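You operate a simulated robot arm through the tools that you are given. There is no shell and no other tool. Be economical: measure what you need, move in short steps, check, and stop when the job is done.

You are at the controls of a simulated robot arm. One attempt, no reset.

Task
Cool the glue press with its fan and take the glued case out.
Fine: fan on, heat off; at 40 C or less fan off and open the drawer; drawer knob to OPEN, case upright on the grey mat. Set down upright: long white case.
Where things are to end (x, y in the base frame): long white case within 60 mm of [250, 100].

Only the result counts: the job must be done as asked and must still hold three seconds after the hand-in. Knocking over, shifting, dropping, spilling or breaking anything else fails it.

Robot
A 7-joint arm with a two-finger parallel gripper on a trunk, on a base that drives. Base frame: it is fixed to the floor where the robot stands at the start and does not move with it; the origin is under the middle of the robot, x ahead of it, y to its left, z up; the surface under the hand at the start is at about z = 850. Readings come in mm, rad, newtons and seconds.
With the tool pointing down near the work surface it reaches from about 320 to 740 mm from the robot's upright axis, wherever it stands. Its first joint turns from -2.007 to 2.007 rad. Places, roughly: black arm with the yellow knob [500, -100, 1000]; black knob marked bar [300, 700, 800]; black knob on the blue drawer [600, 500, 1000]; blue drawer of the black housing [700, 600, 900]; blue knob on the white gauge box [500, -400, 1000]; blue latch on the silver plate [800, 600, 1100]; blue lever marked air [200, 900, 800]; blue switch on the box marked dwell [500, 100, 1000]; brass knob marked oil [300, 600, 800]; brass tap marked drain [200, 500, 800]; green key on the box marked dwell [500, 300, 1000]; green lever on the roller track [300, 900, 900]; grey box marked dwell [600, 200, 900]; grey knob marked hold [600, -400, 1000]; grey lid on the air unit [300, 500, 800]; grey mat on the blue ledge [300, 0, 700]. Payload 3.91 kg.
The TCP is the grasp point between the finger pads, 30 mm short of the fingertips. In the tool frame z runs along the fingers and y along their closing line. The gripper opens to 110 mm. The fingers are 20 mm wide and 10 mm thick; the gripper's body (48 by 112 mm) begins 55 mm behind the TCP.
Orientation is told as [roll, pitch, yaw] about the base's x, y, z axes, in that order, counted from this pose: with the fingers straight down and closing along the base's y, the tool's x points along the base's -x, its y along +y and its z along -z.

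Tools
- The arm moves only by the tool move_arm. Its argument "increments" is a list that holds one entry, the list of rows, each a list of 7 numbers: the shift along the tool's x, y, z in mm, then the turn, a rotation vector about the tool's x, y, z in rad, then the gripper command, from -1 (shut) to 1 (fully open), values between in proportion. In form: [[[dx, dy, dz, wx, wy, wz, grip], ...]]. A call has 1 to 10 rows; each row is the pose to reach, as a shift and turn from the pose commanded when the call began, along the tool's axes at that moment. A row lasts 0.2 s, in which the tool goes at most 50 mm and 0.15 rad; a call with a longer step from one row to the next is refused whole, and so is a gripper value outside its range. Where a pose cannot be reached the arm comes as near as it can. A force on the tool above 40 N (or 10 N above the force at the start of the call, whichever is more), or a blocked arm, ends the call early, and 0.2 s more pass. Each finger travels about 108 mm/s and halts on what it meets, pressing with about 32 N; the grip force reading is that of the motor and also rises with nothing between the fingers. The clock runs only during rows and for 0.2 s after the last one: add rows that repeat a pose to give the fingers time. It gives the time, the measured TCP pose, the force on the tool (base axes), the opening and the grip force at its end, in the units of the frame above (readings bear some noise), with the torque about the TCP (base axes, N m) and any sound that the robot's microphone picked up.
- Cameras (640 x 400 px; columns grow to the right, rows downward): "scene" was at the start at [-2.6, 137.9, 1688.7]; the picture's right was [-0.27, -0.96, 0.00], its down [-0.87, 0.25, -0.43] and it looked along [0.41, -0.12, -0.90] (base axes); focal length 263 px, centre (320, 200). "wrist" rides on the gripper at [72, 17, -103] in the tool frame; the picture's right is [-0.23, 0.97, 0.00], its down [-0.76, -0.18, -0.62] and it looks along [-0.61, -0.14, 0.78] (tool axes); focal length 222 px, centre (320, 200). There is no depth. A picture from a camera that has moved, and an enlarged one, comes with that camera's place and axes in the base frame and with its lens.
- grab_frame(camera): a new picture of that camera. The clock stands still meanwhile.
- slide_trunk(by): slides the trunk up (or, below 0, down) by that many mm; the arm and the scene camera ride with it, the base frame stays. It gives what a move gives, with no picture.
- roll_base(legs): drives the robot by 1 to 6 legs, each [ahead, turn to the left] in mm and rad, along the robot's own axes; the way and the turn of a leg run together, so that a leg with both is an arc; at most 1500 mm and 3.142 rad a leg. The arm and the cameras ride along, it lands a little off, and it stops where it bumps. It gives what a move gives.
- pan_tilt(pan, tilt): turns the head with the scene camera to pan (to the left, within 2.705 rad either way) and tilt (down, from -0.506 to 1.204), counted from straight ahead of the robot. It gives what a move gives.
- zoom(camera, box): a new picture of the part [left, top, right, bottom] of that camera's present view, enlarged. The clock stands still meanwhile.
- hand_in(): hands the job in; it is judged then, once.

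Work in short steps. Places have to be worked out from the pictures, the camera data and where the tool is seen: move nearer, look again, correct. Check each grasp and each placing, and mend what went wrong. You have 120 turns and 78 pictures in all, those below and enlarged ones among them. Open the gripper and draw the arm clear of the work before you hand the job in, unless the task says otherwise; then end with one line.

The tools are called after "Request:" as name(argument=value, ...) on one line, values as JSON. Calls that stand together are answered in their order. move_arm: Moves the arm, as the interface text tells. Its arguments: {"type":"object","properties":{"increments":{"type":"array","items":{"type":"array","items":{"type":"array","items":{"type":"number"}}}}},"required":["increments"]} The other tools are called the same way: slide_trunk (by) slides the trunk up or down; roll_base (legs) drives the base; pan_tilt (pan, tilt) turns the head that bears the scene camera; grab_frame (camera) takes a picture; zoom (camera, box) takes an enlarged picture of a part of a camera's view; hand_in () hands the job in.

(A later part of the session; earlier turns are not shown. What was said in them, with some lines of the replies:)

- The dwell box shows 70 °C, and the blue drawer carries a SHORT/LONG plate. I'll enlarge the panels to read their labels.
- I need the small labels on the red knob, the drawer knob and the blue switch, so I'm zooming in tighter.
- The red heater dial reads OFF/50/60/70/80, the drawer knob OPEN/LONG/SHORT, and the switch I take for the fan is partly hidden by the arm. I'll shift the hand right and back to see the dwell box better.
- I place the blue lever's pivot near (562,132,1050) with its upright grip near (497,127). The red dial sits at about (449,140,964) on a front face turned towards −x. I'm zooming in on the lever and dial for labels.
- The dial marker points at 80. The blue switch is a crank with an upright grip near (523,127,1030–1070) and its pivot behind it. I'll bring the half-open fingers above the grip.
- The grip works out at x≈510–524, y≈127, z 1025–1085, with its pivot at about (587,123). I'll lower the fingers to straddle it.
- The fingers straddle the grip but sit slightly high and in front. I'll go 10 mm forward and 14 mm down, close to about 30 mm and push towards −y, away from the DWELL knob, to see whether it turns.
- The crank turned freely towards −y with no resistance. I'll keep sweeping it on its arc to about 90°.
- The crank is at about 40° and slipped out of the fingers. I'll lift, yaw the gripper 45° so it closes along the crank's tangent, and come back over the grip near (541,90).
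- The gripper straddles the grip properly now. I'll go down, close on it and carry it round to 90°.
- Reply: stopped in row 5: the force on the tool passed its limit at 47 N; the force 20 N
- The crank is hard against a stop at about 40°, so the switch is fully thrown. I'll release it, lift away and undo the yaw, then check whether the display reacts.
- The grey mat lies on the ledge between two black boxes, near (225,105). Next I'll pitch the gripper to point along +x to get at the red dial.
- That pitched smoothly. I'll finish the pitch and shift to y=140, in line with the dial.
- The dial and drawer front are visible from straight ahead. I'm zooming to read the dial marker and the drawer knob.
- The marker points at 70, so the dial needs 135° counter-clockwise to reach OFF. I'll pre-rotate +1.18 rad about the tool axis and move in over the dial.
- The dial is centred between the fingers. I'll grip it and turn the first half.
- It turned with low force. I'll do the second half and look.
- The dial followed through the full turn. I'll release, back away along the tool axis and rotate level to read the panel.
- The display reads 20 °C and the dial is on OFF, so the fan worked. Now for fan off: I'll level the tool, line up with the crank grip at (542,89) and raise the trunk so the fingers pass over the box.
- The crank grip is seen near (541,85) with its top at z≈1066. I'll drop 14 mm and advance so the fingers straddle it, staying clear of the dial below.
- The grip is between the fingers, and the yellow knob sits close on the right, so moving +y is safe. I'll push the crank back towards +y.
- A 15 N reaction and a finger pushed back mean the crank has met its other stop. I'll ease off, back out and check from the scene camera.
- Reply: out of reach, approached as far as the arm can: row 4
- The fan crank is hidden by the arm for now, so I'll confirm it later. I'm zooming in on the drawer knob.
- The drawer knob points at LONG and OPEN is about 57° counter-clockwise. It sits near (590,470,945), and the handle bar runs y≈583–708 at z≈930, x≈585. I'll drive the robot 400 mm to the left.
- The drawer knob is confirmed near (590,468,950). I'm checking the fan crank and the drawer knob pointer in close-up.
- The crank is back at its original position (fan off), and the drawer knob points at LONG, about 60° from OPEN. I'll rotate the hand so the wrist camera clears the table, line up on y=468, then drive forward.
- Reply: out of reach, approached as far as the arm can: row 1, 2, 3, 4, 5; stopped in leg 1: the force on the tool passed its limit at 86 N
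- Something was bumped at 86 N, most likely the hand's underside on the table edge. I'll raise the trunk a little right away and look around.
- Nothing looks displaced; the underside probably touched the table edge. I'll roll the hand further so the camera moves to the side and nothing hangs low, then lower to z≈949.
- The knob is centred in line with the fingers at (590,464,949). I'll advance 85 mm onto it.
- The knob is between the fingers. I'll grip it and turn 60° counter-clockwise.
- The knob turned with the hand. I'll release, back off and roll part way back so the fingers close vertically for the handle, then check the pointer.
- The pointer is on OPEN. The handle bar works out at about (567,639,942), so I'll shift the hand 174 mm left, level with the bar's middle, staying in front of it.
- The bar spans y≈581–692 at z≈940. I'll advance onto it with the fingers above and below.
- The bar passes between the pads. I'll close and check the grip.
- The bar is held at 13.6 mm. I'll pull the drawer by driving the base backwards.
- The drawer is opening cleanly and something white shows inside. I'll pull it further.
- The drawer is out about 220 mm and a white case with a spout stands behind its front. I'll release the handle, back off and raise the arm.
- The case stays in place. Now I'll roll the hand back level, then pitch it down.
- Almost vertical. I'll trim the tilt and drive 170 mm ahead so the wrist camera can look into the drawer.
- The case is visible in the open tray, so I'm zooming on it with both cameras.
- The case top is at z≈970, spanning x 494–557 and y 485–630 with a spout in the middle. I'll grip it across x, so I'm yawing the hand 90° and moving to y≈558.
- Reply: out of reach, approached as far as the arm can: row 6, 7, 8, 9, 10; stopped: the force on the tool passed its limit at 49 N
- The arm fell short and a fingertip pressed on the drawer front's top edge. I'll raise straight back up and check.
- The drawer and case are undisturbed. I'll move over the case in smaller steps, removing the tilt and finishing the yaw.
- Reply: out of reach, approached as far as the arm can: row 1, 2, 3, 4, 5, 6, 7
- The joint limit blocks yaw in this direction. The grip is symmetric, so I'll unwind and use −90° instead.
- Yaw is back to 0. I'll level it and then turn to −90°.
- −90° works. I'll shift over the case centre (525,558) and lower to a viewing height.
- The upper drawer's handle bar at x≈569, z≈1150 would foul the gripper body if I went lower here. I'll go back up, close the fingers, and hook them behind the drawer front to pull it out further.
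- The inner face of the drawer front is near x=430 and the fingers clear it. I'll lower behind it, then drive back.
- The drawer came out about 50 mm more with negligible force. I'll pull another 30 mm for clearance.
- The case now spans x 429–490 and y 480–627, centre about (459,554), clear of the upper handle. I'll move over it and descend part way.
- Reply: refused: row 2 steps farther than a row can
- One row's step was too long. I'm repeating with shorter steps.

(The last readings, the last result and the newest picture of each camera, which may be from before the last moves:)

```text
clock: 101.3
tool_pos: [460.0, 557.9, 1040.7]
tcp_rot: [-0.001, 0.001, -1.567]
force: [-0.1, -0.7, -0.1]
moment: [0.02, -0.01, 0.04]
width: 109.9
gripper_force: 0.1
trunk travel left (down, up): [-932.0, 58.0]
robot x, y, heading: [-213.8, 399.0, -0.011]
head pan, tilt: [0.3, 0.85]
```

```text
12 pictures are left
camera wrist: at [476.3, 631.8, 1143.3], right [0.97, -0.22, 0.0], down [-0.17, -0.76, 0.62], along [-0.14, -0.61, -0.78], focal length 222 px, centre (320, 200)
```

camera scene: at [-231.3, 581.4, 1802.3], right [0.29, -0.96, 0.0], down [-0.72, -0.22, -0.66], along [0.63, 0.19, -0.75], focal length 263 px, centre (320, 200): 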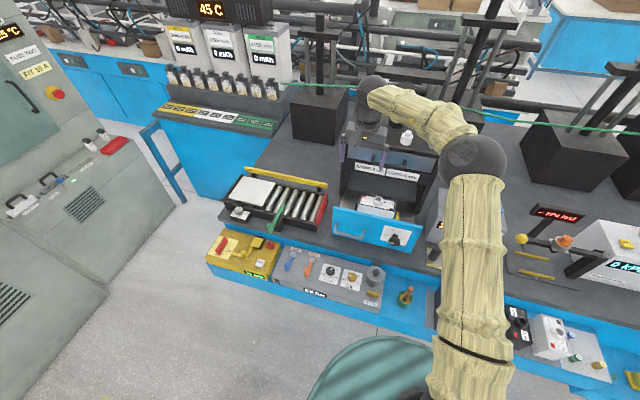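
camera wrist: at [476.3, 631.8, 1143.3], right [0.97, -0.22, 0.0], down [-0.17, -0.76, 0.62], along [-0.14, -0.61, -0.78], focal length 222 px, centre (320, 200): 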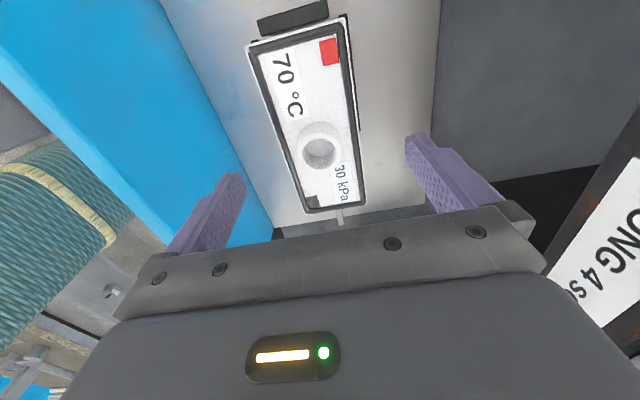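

The case is nearly centred between the fingers. A small correction, then I'll descend to TCP z≈965.

Request:
move_arm(increments=[[[-3, -4, 30, 0, 0, 0, 1], [-3, -4, 55, 0, 0, 0, 1], [-3, -4, 76, 0, 0, 0, 1]]])

Request:
move_arm(increments=[[[0, 0, 0, 0, 0, 0, 0.4], [0, 0, 0, 0, 0, 0, -1], [0, 0, 0, 0, 0, 0, -1], [0, 0, 0, 0, 0, 0, -1]]])

```text
clock: 102.1
tool_pos: [455.9, 555.9, 962.8]
tcp_rot: [-0.001, 0.0, -1.568]
force: [0.0, -0.1, -0.6]
moment: [-0.02, -0.02, 0.01]
width: 110.1
gripper_force: 0.0
trunk travel left (down, up): [-932.0, 58.0]
robot x, y, heading: [-214.6, 406.1, -0.011]
head pan, tilt: [0.3, 0.85]
```

```text
clock: 103.1
tool_pos: [455.2, 555.6, 963.5]
tcp_rot: [0.0, -0.001, -1.569]
force: [-0.2, 0.1, -0.3]
moment: [0.01, 0.03, -0.12]
width: 65.9
gripper_force: 31.7
trunk travel left (down, up): [-932.0, 58.0]
robot x, y, heading: [-215.9, 405.3, -0.01]
head pan, tilt: [0.3, 0.85]
```

The case is gripped at 65.9 mm. I'll lift it 60 mm slowly and check.

Request:
move_arm(increments=[[[0, 0, -15, 0, 0, 0, -1], [0, 0, -30, 0, 0, 0, -1], [0, 0, -45, 0, 0, 0, -1], [0, 0, -60, 0, 0, 0, -1]]])

Request:
grab_frame(camera="wrist")

```text
clock: 104.1
tool_pos: [455.2, 555.8, 1024.0]
tcp_rot: [-0.001, 0.0, -1.568]
force: [-0.6, 0.9, -3.2]
moment: [-0.03, -0.01, 0.0]
width: 65.8
gripper_force: 31.8
trunk travel left (down, up): [-932.0, 58.0]
robot x, y, heading: [-213.5, 399.2, -0.011]
head pan, tilt: [0.3, 0.85]
```

```text
11 pictures are left
camera wrist: at [472.9, 629.3, 1127.2], right [0.97, -0.22, 0.0], down [-0.17, -0.76, 0.62], along [-0.14, -0.61, -0.78], focal length 222 px, centre (320, 200)
```

wrist: 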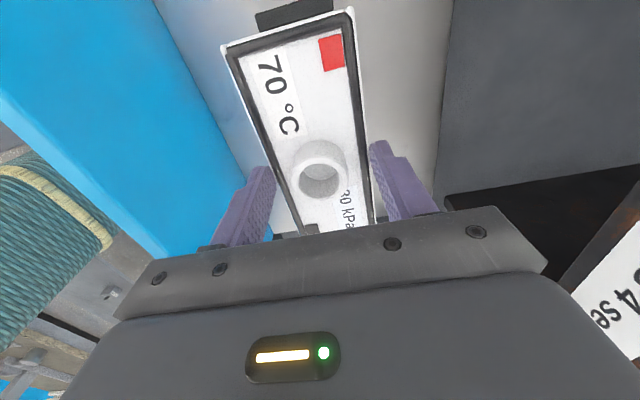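

The case is held securely at about 0.3 kg. I'll raise it well above the drawer front and then back the robot away.

Request:
move_arm(increments=[[[0, 0, -30, 0, 0, 0, -1], [0, 0, -60, 0, 0, 0, -1], [0, 0, -90, 0, 0, 0, -1], [0, 0, -120, 0, 0, 0, -1], [0, 0, -150, 0, 0, 0, -1]]])

Request:
roll_base(legs=[[-150, 0], [0, -1.561], [420, 0], [0, 1.571]])

Request:
pan_tilt(pan=0.0, tilt=0.95)

Request:
grab_frame(camera="scene")

```text
clock: 105.3
tool_pos: [457.8, 556.2, 1175.8]
tcp_rot: [-0.002, 0.0, -1.567]
force: [0.1, -0.2, -3.7]
moment: [0.01, 0.02, 0.0]
width: 65.7
gripper_force: 31.9
trunk travel left (down, up): [-932.0, 58.0]
robot x, y, heading: [-214.2, 404.4, -0.011]
head pan, tilt: [0.3, 0.85]
```

```text
clock: 120.4
tool_pos: [310.2, 144.9, 1173.9]
tcp_rot: [-0.002, 0.001, -1.55]
force: [0.4, -0.2, -4.5]
moment: [0.04, 0.06, 0.01]
width: 65.7
gripper_force: 32.0
trunk travel left (down, up): [-932.0, 58.0]
robot x, y, heading: [-359.7, -19.7, 0.008]
head pan, tilt: [0.3, 0.85]
```

```text
clock: 121.2
tool_pos: [310.9, 144.1, 1174.8]
tcp_rot: [-0.003, -0.003, -1.549]
force: [0.2, -0.5, -4.2]
moment: [0.05, 0.03, 0.0]
width: 65.7
gripper_force: 32.5
trunk travel left (down, up): [-932.0, 58.0]
robot x, y, heading: [-365.7, -19.1, 0.006]
head pan, tilt: [0.0, 0.949]
```

```text
10 pictures are left
camera scene: at [-349.2, 134.5, 1807.5], right [0.01, -1.0, 0.0], down [-0.81, -0.01, -0.58], along [0.58, 0.01, -0.81], focal length 263 px, centre (320, 200)
```

scene: 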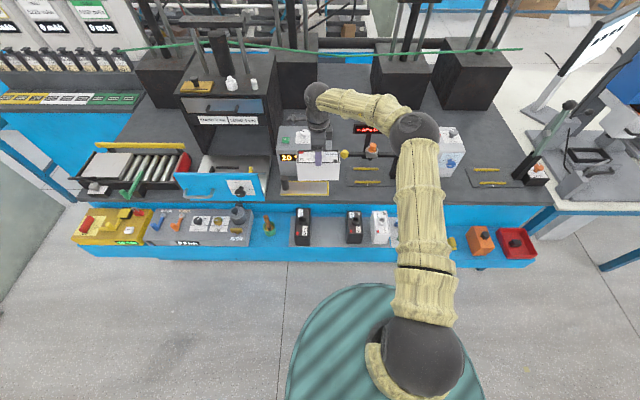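

Request:
zoom(camera="scene", box=[260, 170, 420, 270])

```text
4.00 times, centred on (340, 220) of scene
camera zoom: at [-349.2, 134.5, 1807.5], right [0.01, -1.0, 0.0], down [-0.81, -0.01, -0.58], along [0.58, 0.01, -0.81], focal length 1052 px, centre (240, 120)
```

zoom: 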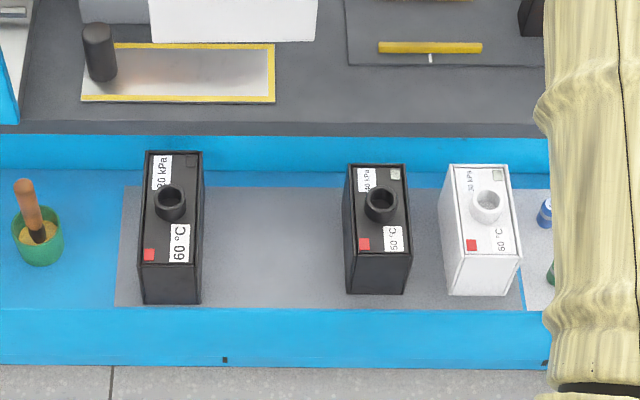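

The mat holds three similar cases, with a free gap y≈25–180 centred near (245,102), all with the long side along x. I'll turn the case 90° at height and bring it over the gap.

Request:
move_arm(increments=[[[-4, -7, 0, 0, 0, -0.15, -1], [-8, -14, 0, 0, 0, -0.3, -1], [-12, -21, 0, 0, 0, -0.45, -1], [-16, -28, 0, 0, 0, -0.6, -1], [-20, -35, 0, 0, 0, -0.75, -1], [-24, -42, 0, 0, 0, -0.9, -1], [-28, -49, 0, 0, 0, -1.05, -1], [-33, -56, 0, 0, 0, -1.2, -1], [-37, -62, 0, 0, 0, -1.35, -1], [-41, -67, 0, 0, 0, -1.5, -1]]])

Request:
grab_frame(camera="wrist")

```text
clock: 123.4
tool_pos: [243.9, 100.7, 1175.3]
tcp_rot: [0.0, 0.0, -0.047]
force: [0.4, 0.2, -3.3]
moment: [0.01, -0.01, 0.01]
width: 65.6
gripper_force: 31.3
trunk travel left (down, up): [-932.0, 58.0]
robot x, y, heading: [-358.3, -20.6, 0.007]
head pan, tilt: [0.0, 0.949]
```

```text
8 pictures are left
camera wrist: at [172.0, 122.5, 1278.7], right [0.27, 0.96, 0.0], down [0.75, -0.21, 0.62], along [0.6, -0.17, -0.78], focal length 222 px, centre (320, 200)
```

wrist: 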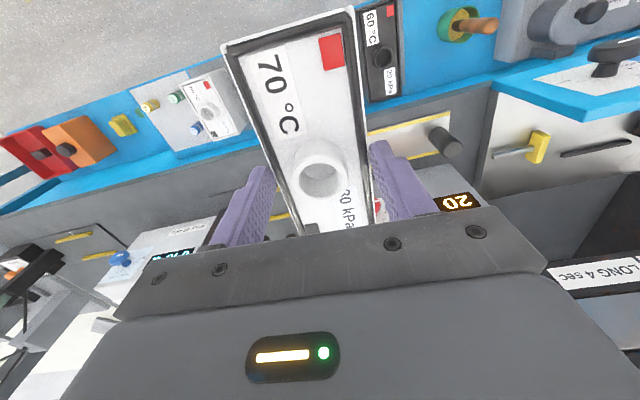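

It is well oriented. The table's front edge is near x≈316, so I'll shift to x≈234, trim the yaw, and lower with the trunk.

Request:
move_arm(increments=[[[10, 1, 0, 0, 0, -0.047, -1], [10, 1, 0, 0, 0, -0.047, -1]]])

Request:
slide_trunk(by=-230)

Request:
zoom(camera="scene", box=[240, 130, 440, 290])

```text
clock: 124.0
tool_pos: [235.0, 103.3, 1175.8]
tcp_rot: [0.0, 0.001, 0.001]
force: [0.1, -0.2, -3.9]
moment: [0.0, -0.03, 0.01]
width: 66.0
gripper_force: 31.7
trunk travel left (down, up): [-932.0, 58.0]
robot x, y, heading: [-362.7, -20.8, 0.011]
head pan, tilt: [0.0, 0.949]
```

```text
clock: 126.5
tool_pos: [233.2, 103.5, 945.0]
tcp_rot: [0.0, 0.002, -0.002]
force: [0.2, 0.6, -3.7]
moment: [0.01, -0.03, 0.01]
width: 65.8
gripper_force: 32.5
trunk travel left (down, up): [-702.0, 288.0]
robot x, y, heading: [-358.5, -20.6, 0.009]
head pan, tilt: [0.0, 0.949]
```

```text
2.50 times, centred on (340, 210) of scene
camera zoom: at [-349.5, 134.3, 1577.6], right [0.01, -1.0, 0.0], down [-0.81, -0.01, -0.58], along [0.58, 0.0, -0.81], focal length 658 px, centre (270, 175)
```

zoom: 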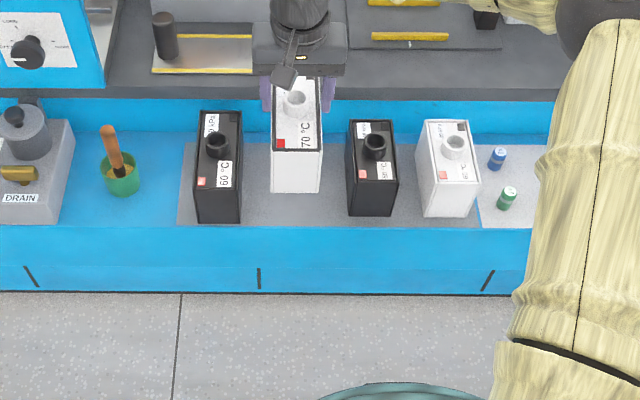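

The path down is clear and the mat is at z≈740. I'll lower 80 mm, then creep down to contact.

Request:
move_arm(increments=[[[0, 0, 25, 0, 0, 0, -1], [0, 0, 50, 0, 0, 0, -1], [0, 0, 70, 0, 0, 0, -1], [0, 0, 80, 0, 0, 0, -1]]])

Request:
zoom(camera="scene", box=[280, 150, 400, 240])

```text
clock: 127.5
tool_pos: [234.1, 103.1, 865.5]
tcp_rot: [-0.001, 0.001, -0.004]
force: [-0.2, 0.2, -4.4]
moment: [-0.02, 0.01, -0.04]
width: 65.5
gripper_force: 32.0
trunk travel left (down, up): [-702.0, 288.0]
robot x, y, heading: [-362.3, -20.6, 0.009]
head pan, tilt: [0.0, 0.949]
```

```text
4.44 times, centred on (340, 195) of scene
camera zoom: at [-349.2, 134.3, 1577.5], right [0.01, -1.0, 0.0], down [-0.81, -0.01, -0.58], along [0.58, 0.0, -0.81], focal length 1169 px, centre (231, 222)
```

zoom: 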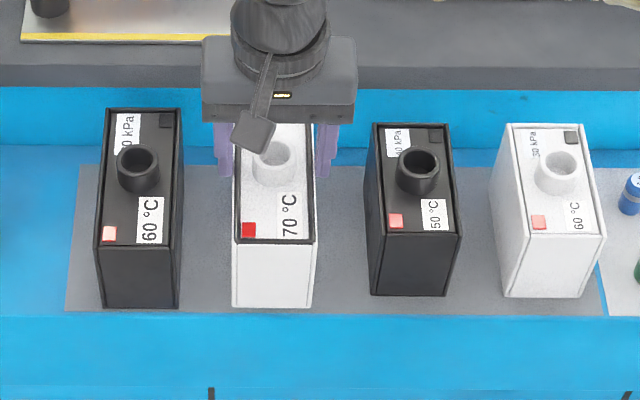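

The case is close to the mat and aligned with its neighbours. I'll creep down in 4 mm steps until contact.

Request:
move_arm(increments=[[[0, 0, 4, 0, 0, 0, -1], [0, 0, 8, 0, 0, 0, -1], [0, 0, 12, 0, 0, 0, -1]]])

```text
clock: 128.2
tool_pos: [232.7, 103.1, 852.3]
tcp_rot: [-0.001, 0.002, -0.001]
force: [0.1, 0.3, -3.8]
moment: [-0.01, 0.01, 0.0]
width: 65.5
gripper_force: 32.6
trunk travel left (down, up): [-702.0, 288.0]
robot x, y, heading: [-360.9, -20.7, 0.011]
head pan, tilt: [0.0, 0.949]
```

Request:
move_arm(increments=[[[0, 0, 4, 0, 0, 0, -1], [0, 0, 8, 0, 0, 0, -1], [0, 0, 12, 0, 0, 0, -1]]])

```text
clock: 129.1
tool_pos: [233.0, 102.8, 840.1]
tcp_rot: [0.0, 0.001, -0.001]
force: [0.5, 0.8, -3.4]
moment: [-0.02, -0.01, -0.02]
width: 65.7
gripper_force: 32.1
trunk travel left (down, up): [-702.0, 288.0]
robot x, y, heading: [-357.8, -21.8, 0.007]
head pan, tilt: [0.0, 0.949]
```

There is still no contact. I'm continuing down.

Request:
move_arm(increments=[[[0, 0, 4, 0, 0, 0, -1], [0, 0, 8, 0, 0, 0, -1], [0, 0, 12, 0, 0, 0, -1]]])

Request:
zoom(camera="scene", box=[280, 150, 400, 240])

```text
clock: 129.8
tool_pos: [232.5, 103.0, 831.6]
tcp_rot: [0.004, -0.002, -0.002]
force: [1.3, 0.4, 24.7]
moment: [0.01, -0.04, -0.01]
width: 65.5
gripper_force: 32.1
trunk travel left (down, up): [-702.0, 288.0]
robot x, y, heading: [-360.2, -19.4, 0.006]
head pan, tilt: [0.0, 0.949]
```

```text
4.44 times, centred on (340, 195) of scene
camera zoom: at [-352.4, 133.7, 1577.9], right [0.01, -1.0, 0.0], down [-0.81, -0.01, -0.58], along [0.58, 0.01, -0.81], focal length 1169 px, centre (231, 222)
```

zoom: 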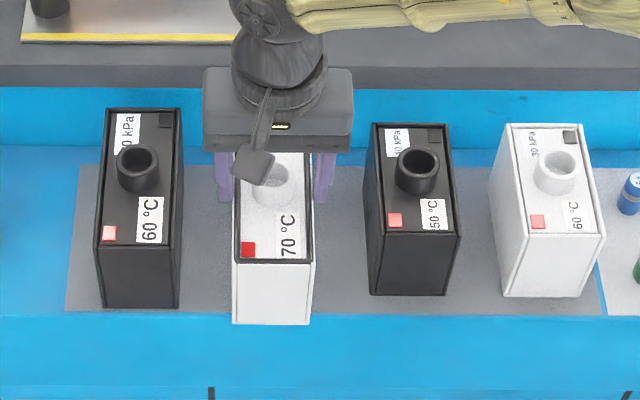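

Contact at 25 N, but the front end overhangs the mat edge by about 10 mm. I'll lift slightly, shift 16 mm forward to match the neighbouring case, and set it down again.

Request:
move_arm(increments=[[[0, 0, -12, 0, 0, 0, -1], [-8, 0, -12, 0, 0, 0, -1], [-16, 0, -12, 0, 0, 0, -1], [-16, 0, -8, 0, 0, 0, -1], [-16, 0, -4, 0, 0, 0, -1], [-16, 0, -1, 0, 0, 0, -1]]])

Request:
zoom(camera="scene", box=[280, 150, 400, 240])

```text
clock: 131.2
tool_pos: [249.8, 103.1, 832.0]
tcp_rot: [0.001, -0.003, -0.005]
force: [1.9, -2.1, 9.8]
moment: [0.0, 0.84, 0.16]
width: 65.5
gripper_force: 31.9
trunk travel left (down, up): [-702.0, 288.0]
robot x, y, heading: [-360.0, -19.0, 0.006]
head pan, tilt: [0.0, 0.949]
```

```text
4.44 times, centred on (340, 195) of scene
camera zoom: at [-350.5, 133.7, 1577.9], right [0.01, -1.0, 0.0], down [-0.81, -0.01, -0.58], along [0.58, 0.01, -0.81], focal length 1169 px, centre (231, 222)
```

zoom: 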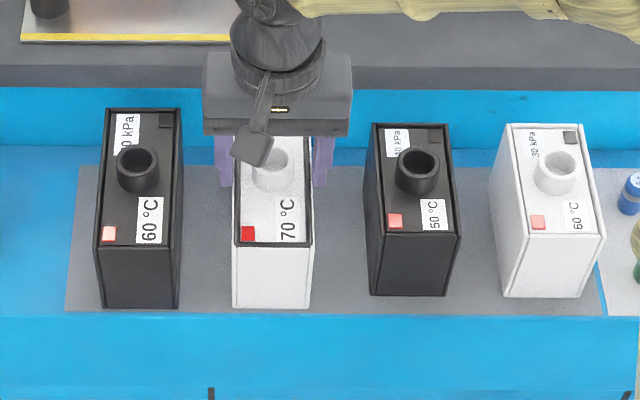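

The case now sits on the mat in line with the black case beside it. I'll open the fingers and lift straight up.

Request:
move_arm(increments=[[[0, 0, 0, 0, 0, 0, -0.1], [0, 0, 0, 0, 0, 0, 0.5], [0, 0, 0, 0, 0, 0, 0.5], [0, 0, -30, 0, 0, 0, 0.5], [0, 0, -75, 0, 0, 0, 0.5], [0, 0, -120, 0, 0, 0, 0.5], [0, 0, -165, 0, 0, 0, 0.5], [0, 0, -200, 0, 0, 0, 0.5]]])

Request:
roll_base(legs=[[-250, 0]])

Request:
grab_frame(camera="scene")

```text
clock: 133.1
tool_pos: [249.7, 101.0, 1031.4]
tcp_rot: [-0.002, 0.002, -0.001]
force: [-0.3, 0.4, -0.1]
moment: [0.02, 0.02, 0.01]
width: 82.4
gripper_force: 0.0
trunk travel left (down, up): [-702.0, 288.0]
robot x, y, heading: [-361.5, -20.3, 0.013]
head pan, tilt: [0.0, 0.949]
```

```text
clock: 135.1
tool_pos: [1.3, 98.9, 1031.2]
tcp_rot: [-0.001, 0.0, -0.003]
force: [-0.1, -0.1, 0.2]
moment: [0.01, -0.05, 0.02]
width: 82.5
gripper_force: 0.0
trunk travel left (down, up): [-702.0, 288.0]
robot x, y, heading: [-608.4, -22.2, 0.011]
head pan, tilt: [0.0, 0.949]
```

```text
3 pictures are left
camera scene: at [-598.2, 132.2, 1577.6], right [0.01, -1.0, 0.0], down [-0.81, -0.01, -0.58], along [0.58, 0.0, -0.81], focal length 263 px, centre (320, 200)
```

scene: 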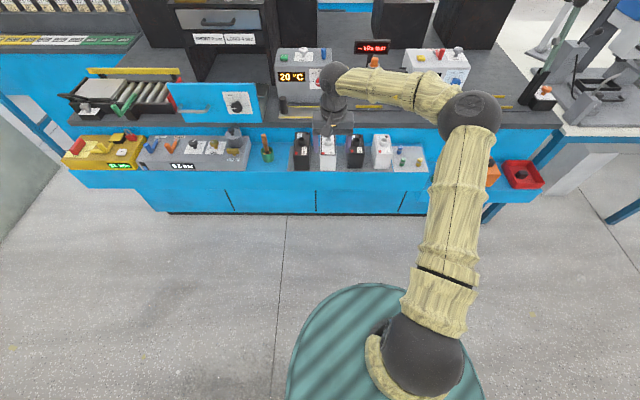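

The case stands upright on the mat. I'll do one last enlarged check of the knobs, fan crank and case.

Request:
zoom(camera="scene", box=[200, 30, 420, 180])

Request:
zoom(camera="scene", box=[215, 40, 335, 120])

```text
2.67 times, centred on (310, 105) of scene
camera zoom: at [-598.2, 132.2, 1577.6], right [0.01, -1.0, 0.0], down [-0.81, -0.01, -0.58], along [0.58, 0.0, -0.81], focal length 702 px, centre (347, 453)
```

zoom: 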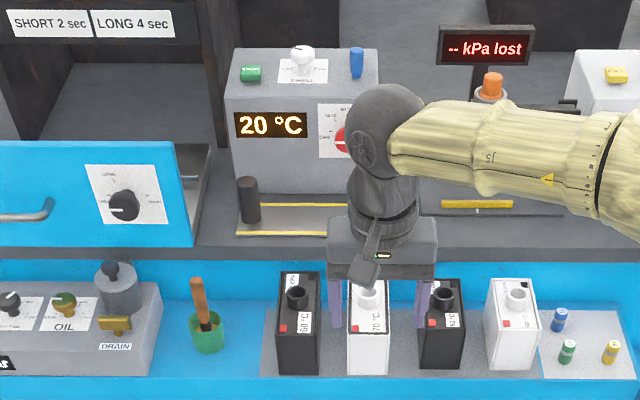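

```text
5.00 times, centred on (275, 80) of scene
camera zoom: at [-598.2, 132.2, 1577.6], right [0.01, -1.0, 0.0], down [-0.81, -0.01, -0.58], along [0.58, 0.0, -0.81], focal length 1316 px, centre (545, 800)
```

zoom: 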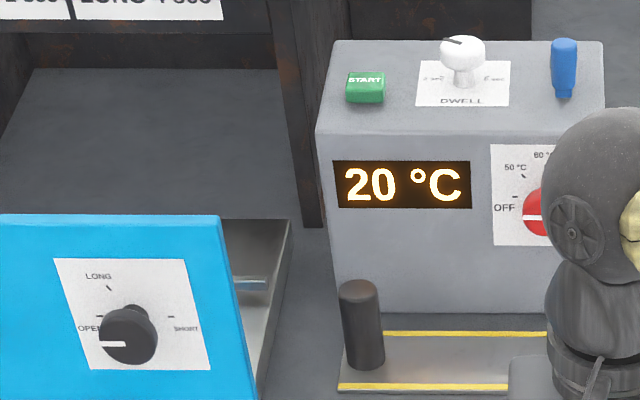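

Everything reads as asked: heat OFF, 20 °C, fan crank back at its start position, drawer knob at OPEN, and the case upright on the mat. The gripper is open and clear, so I'm handing in.

Request:
hand_in()

```text
The job is handed in.
```

The glue press cooled to 20 °C with its fan, and I then switched the fan off. The heat dial is at OFF, the drawer is open with its knob at OPEN, and the long white case stands upright on the grey mat at about (250, 101). Two bumps on the way (86 N, probably the table edge, and 49 N on the drawer front) moved nothing that I could see.
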